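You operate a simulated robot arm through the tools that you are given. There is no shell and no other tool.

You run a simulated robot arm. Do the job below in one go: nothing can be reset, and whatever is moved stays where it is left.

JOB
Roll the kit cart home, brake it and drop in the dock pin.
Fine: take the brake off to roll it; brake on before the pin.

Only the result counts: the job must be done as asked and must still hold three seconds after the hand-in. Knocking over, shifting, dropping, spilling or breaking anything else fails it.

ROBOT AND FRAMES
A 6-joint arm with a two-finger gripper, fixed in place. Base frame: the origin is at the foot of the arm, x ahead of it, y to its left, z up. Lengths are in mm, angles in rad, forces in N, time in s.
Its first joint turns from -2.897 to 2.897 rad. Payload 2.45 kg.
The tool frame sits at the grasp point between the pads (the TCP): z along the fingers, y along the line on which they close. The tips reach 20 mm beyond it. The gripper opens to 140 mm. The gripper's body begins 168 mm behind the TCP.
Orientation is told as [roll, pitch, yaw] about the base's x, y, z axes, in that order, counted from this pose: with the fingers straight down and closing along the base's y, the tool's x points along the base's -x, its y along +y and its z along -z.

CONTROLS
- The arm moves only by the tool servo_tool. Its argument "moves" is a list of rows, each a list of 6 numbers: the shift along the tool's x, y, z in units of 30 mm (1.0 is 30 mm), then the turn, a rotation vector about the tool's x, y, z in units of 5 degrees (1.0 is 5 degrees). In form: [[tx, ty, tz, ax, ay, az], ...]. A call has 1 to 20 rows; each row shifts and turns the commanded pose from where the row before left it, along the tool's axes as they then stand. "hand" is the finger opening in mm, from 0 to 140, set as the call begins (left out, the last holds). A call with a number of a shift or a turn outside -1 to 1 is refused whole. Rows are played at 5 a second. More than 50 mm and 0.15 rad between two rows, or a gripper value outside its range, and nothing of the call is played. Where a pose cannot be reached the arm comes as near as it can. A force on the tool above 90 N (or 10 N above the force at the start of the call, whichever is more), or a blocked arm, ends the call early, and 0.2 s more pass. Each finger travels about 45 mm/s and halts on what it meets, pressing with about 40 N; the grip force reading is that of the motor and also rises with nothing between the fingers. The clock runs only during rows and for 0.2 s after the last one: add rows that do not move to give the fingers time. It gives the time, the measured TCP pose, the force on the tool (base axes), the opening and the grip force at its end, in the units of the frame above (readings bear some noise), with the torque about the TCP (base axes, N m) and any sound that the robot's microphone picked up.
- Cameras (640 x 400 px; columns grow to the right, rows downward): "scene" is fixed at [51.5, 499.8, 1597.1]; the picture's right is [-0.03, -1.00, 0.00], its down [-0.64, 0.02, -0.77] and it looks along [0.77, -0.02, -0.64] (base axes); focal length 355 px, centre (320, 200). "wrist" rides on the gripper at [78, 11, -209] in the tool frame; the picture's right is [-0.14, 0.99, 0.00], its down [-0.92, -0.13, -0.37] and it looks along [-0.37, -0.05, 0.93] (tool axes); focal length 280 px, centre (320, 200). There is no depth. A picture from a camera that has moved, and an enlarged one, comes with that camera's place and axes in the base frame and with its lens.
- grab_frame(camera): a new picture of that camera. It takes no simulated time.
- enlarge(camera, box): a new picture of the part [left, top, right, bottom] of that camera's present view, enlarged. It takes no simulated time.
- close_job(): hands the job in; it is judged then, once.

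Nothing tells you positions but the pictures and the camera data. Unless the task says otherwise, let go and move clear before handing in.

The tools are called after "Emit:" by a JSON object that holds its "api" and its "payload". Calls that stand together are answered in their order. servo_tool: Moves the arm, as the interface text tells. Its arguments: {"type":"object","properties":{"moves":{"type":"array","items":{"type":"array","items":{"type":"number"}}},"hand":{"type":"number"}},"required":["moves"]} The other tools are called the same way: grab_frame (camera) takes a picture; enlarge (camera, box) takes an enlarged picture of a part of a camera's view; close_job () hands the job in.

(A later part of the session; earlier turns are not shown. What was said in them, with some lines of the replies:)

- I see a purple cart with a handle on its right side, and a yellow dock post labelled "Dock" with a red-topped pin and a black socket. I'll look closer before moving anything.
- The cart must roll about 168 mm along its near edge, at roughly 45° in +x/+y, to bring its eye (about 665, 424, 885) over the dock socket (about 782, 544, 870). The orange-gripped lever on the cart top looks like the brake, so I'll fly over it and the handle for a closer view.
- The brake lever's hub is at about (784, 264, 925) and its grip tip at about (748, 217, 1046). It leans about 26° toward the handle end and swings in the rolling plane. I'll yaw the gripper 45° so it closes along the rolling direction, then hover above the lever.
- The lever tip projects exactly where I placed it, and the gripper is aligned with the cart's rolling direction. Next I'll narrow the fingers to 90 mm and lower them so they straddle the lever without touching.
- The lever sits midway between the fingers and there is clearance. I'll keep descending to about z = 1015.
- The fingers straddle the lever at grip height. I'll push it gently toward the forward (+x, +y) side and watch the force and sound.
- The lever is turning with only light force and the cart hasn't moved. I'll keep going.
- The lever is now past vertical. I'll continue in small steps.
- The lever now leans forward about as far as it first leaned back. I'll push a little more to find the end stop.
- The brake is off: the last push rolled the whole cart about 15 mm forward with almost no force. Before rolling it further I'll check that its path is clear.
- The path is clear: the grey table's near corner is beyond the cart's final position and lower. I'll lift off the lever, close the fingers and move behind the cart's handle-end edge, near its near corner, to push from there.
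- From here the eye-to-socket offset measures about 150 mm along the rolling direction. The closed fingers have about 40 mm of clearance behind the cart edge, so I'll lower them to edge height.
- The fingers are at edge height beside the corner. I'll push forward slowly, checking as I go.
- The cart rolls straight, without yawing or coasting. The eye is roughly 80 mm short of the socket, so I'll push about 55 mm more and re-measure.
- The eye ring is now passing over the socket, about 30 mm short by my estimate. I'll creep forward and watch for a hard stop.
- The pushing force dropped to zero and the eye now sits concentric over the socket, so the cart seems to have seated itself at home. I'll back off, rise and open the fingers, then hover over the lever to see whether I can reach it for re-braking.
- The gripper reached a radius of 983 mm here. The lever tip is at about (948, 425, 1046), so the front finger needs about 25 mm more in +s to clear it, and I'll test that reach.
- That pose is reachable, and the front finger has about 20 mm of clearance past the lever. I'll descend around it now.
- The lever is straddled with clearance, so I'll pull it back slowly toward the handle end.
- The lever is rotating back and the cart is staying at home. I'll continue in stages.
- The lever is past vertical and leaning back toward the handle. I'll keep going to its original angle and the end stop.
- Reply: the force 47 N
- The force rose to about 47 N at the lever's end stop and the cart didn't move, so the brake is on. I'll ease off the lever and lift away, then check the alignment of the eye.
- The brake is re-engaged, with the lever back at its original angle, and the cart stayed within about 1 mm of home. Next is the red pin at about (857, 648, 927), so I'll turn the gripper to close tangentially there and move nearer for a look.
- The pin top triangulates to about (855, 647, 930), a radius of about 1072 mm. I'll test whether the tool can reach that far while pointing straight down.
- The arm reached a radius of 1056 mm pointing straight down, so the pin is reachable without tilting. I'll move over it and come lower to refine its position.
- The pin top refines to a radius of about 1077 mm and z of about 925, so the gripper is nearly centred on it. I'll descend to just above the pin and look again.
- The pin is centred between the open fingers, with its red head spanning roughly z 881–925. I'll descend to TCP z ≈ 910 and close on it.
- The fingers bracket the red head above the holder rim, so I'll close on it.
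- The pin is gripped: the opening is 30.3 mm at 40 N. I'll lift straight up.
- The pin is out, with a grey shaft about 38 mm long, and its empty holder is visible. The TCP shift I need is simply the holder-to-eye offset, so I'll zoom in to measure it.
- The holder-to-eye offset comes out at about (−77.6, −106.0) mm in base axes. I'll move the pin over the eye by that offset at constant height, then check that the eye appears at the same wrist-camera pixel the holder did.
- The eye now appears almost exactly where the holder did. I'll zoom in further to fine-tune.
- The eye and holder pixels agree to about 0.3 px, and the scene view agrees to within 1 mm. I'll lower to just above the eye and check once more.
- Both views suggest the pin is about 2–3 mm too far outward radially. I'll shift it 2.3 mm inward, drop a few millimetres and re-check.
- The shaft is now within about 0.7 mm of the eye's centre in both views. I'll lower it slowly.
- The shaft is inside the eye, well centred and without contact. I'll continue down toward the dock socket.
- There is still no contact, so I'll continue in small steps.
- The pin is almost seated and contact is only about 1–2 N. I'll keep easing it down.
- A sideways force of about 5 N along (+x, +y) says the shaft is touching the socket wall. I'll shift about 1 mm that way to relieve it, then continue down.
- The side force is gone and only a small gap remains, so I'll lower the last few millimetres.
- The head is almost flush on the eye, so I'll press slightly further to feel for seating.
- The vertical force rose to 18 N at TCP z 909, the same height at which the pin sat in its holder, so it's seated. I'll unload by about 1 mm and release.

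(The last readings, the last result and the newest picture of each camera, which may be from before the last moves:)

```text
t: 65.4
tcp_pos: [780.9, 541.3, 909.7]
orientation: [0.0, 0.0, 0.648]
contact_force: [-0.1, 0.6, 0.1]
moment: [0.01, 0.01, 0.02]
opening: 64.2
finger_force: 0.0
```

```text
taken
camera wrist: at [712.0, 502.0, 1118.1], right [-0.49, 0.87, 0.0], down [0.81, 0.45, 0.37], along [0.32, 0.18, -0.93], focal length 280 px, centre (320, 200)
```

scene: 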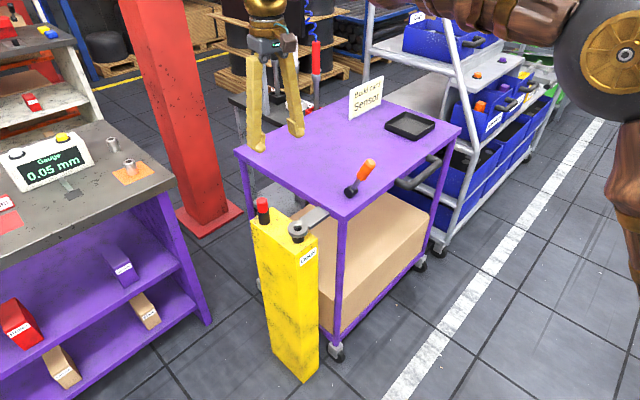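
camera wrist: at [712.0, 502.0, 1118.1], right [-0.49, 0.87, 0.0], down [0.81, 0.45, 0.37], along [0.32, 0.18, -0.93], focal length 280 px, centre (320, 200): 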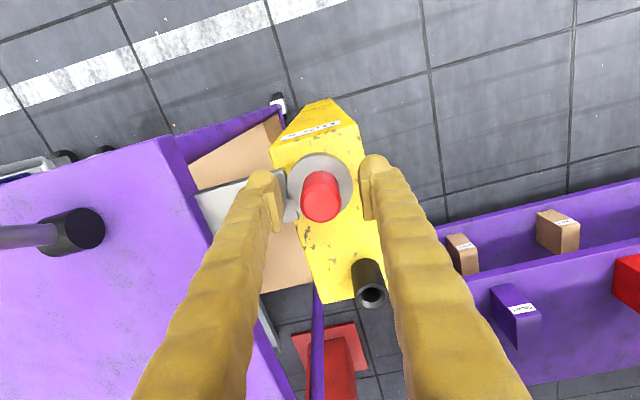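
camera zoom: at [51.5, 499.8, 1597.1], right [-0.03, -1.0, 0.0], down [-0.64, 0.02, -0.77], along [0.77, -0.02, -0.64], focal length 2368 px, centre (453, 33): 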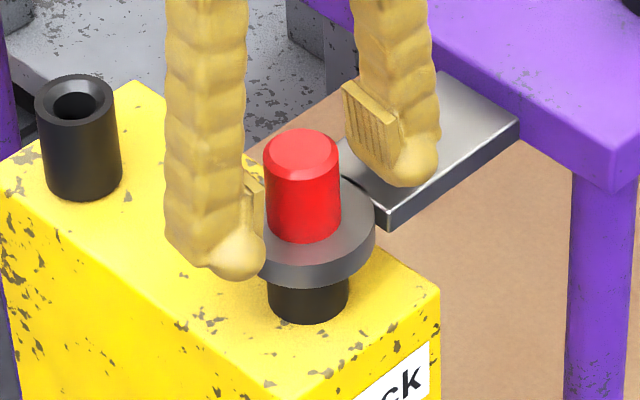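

The pin stands upright, seated on the eye and released. I'll rise straight up and clear, then check everything.

Emit:
{"api": "servo_tool", "payload": {"moves": [[0, 0, -0.5, 0, 0, 0], [0, 0, -0.8, 0, 0, 0], [0, 0, -1, 0, 0, 0], [0, 0, -1, 0, 0, 0], [0, 0, -1, 0, 0, 0], [0, 0, -1, 0, 0, 0], [0, 0, -1, 0, 0, 0], [0, 0, -1, 0, 0, 0], [0, 0, -1, 0, 0, 0], [1, 0, 0, 0, 0, 0], [1, 0, 0, 0, 0, 0], [1, 0, 0, 0, 0, 0], [0, 0, 0, 0, 0, 0], [0, 0, 0, 0, 0, 0], [0, 0, 0, 0, 0, 0]]}}

Emit:
{"api": "grab_frame", "payload": {"camera": "scene"}}

Emit:
{"api": "enlarge", "payload": {"camera": "scene", "box": [270, 195, 330, 255]}}

Emit:
{"api": "enlarge", "payload": {"camera": "scene", "box": [230, 70, 470, 230]}}

Emit:
{"api": "grab_frame", "payload": {"camera": "wrist"}}

```text
t: 68.6
tcp_pos: [707.3, 486.2, 1158.3]
orientation: [0.001, 0.001, 0.649]
contact_force: [0.6, -0.5, 0.3]
moment: [0.0, 0.04, 0.0]
opening: 63.8
finger_force: 0.0
```

```text
taken
```

scene: 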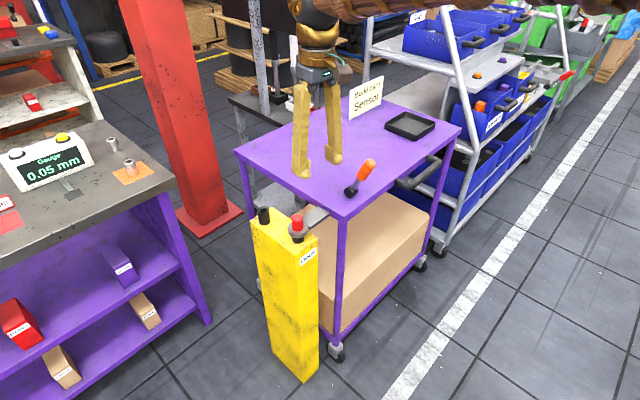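

```text
6.67 times, centred on (300, 225) of scene
camera zoom: at [51.5, 499.8, 1597.1], right [-0.03, -1.0, 0.0], down [-0.64, 0.02, -0.77], along [0.77, -0.02, -0.64], focal length 2368 px, centre (453, 33)
```

zoom: 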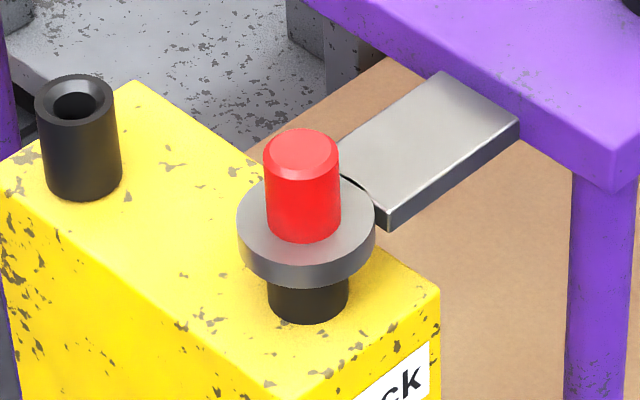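

```text
2.50 times, centred on (350, 150) of scene
camera zoom: at [51.5, 499.8, 1597.1], right [-0.03, -1.0, 0.0], down [-0.64, 0.02, -0.77], along [0.77, -0.02, -0.64], focal length 888 px, centre (245, 325)
```

zoom: 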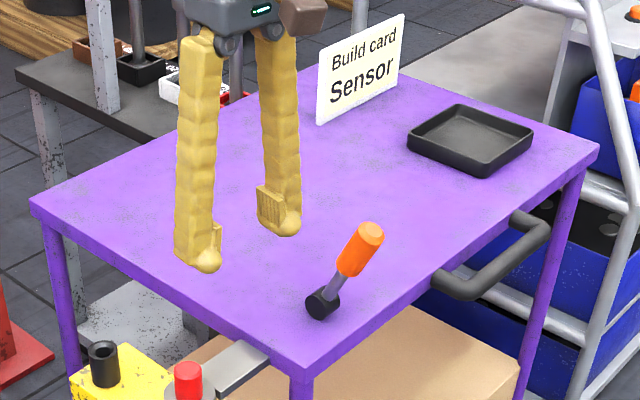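

```text
taken
camera wrist: at [639.3, 446.3, 1367.1], right [-0.49, 0.87, 0.0], down [0.81, 0.45, 0.37], along [0.32, 0.18, -0.93], focal length 280 px, centre (320, 200)
```

wrist: 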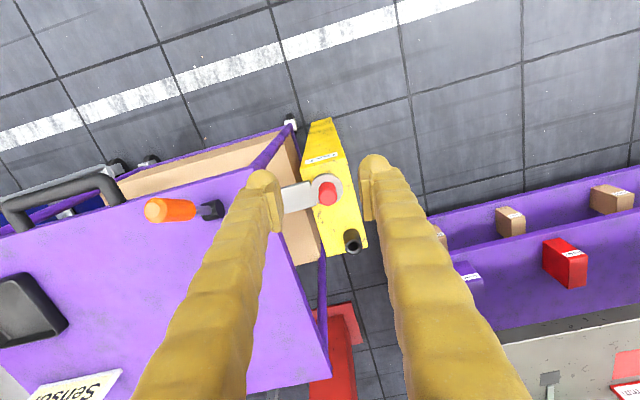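

The cart is at home, the brake lever is back at its braked angle, and the pin sits fully seated through the eye into the dock socket. The tray and build card are still upright in place on the cart and the arm is clear, so I'm handing the job in.

Emit:
{"api": "close_job", "payload": {}}

```text
The job is handed in.
```

The cart is home with its brake on, and the dock pin is in. The job is handed in; no verdict has come back yet.

- **Brake off:** I swung the lever forward to release it. That last push also rolled the cart about 15 mm.
- **Rolling home:** I pushed the cart forward until its eye sat centred over the dock socket. The push force dropped to zero there.
- **Brake on:** I pulled the lever back to its end stop, at the same angle it started from. About 47 N against the stop did not move the cart noticeably; in all it settled back about 1 mm.
- **Pin:** I lifted it from its holder and lowered it through the eye into the socket until it bottomed out. It stands upright with its head resting on the eye.

The tray and build card are still in place on the cart, and the arm is clear of the work.
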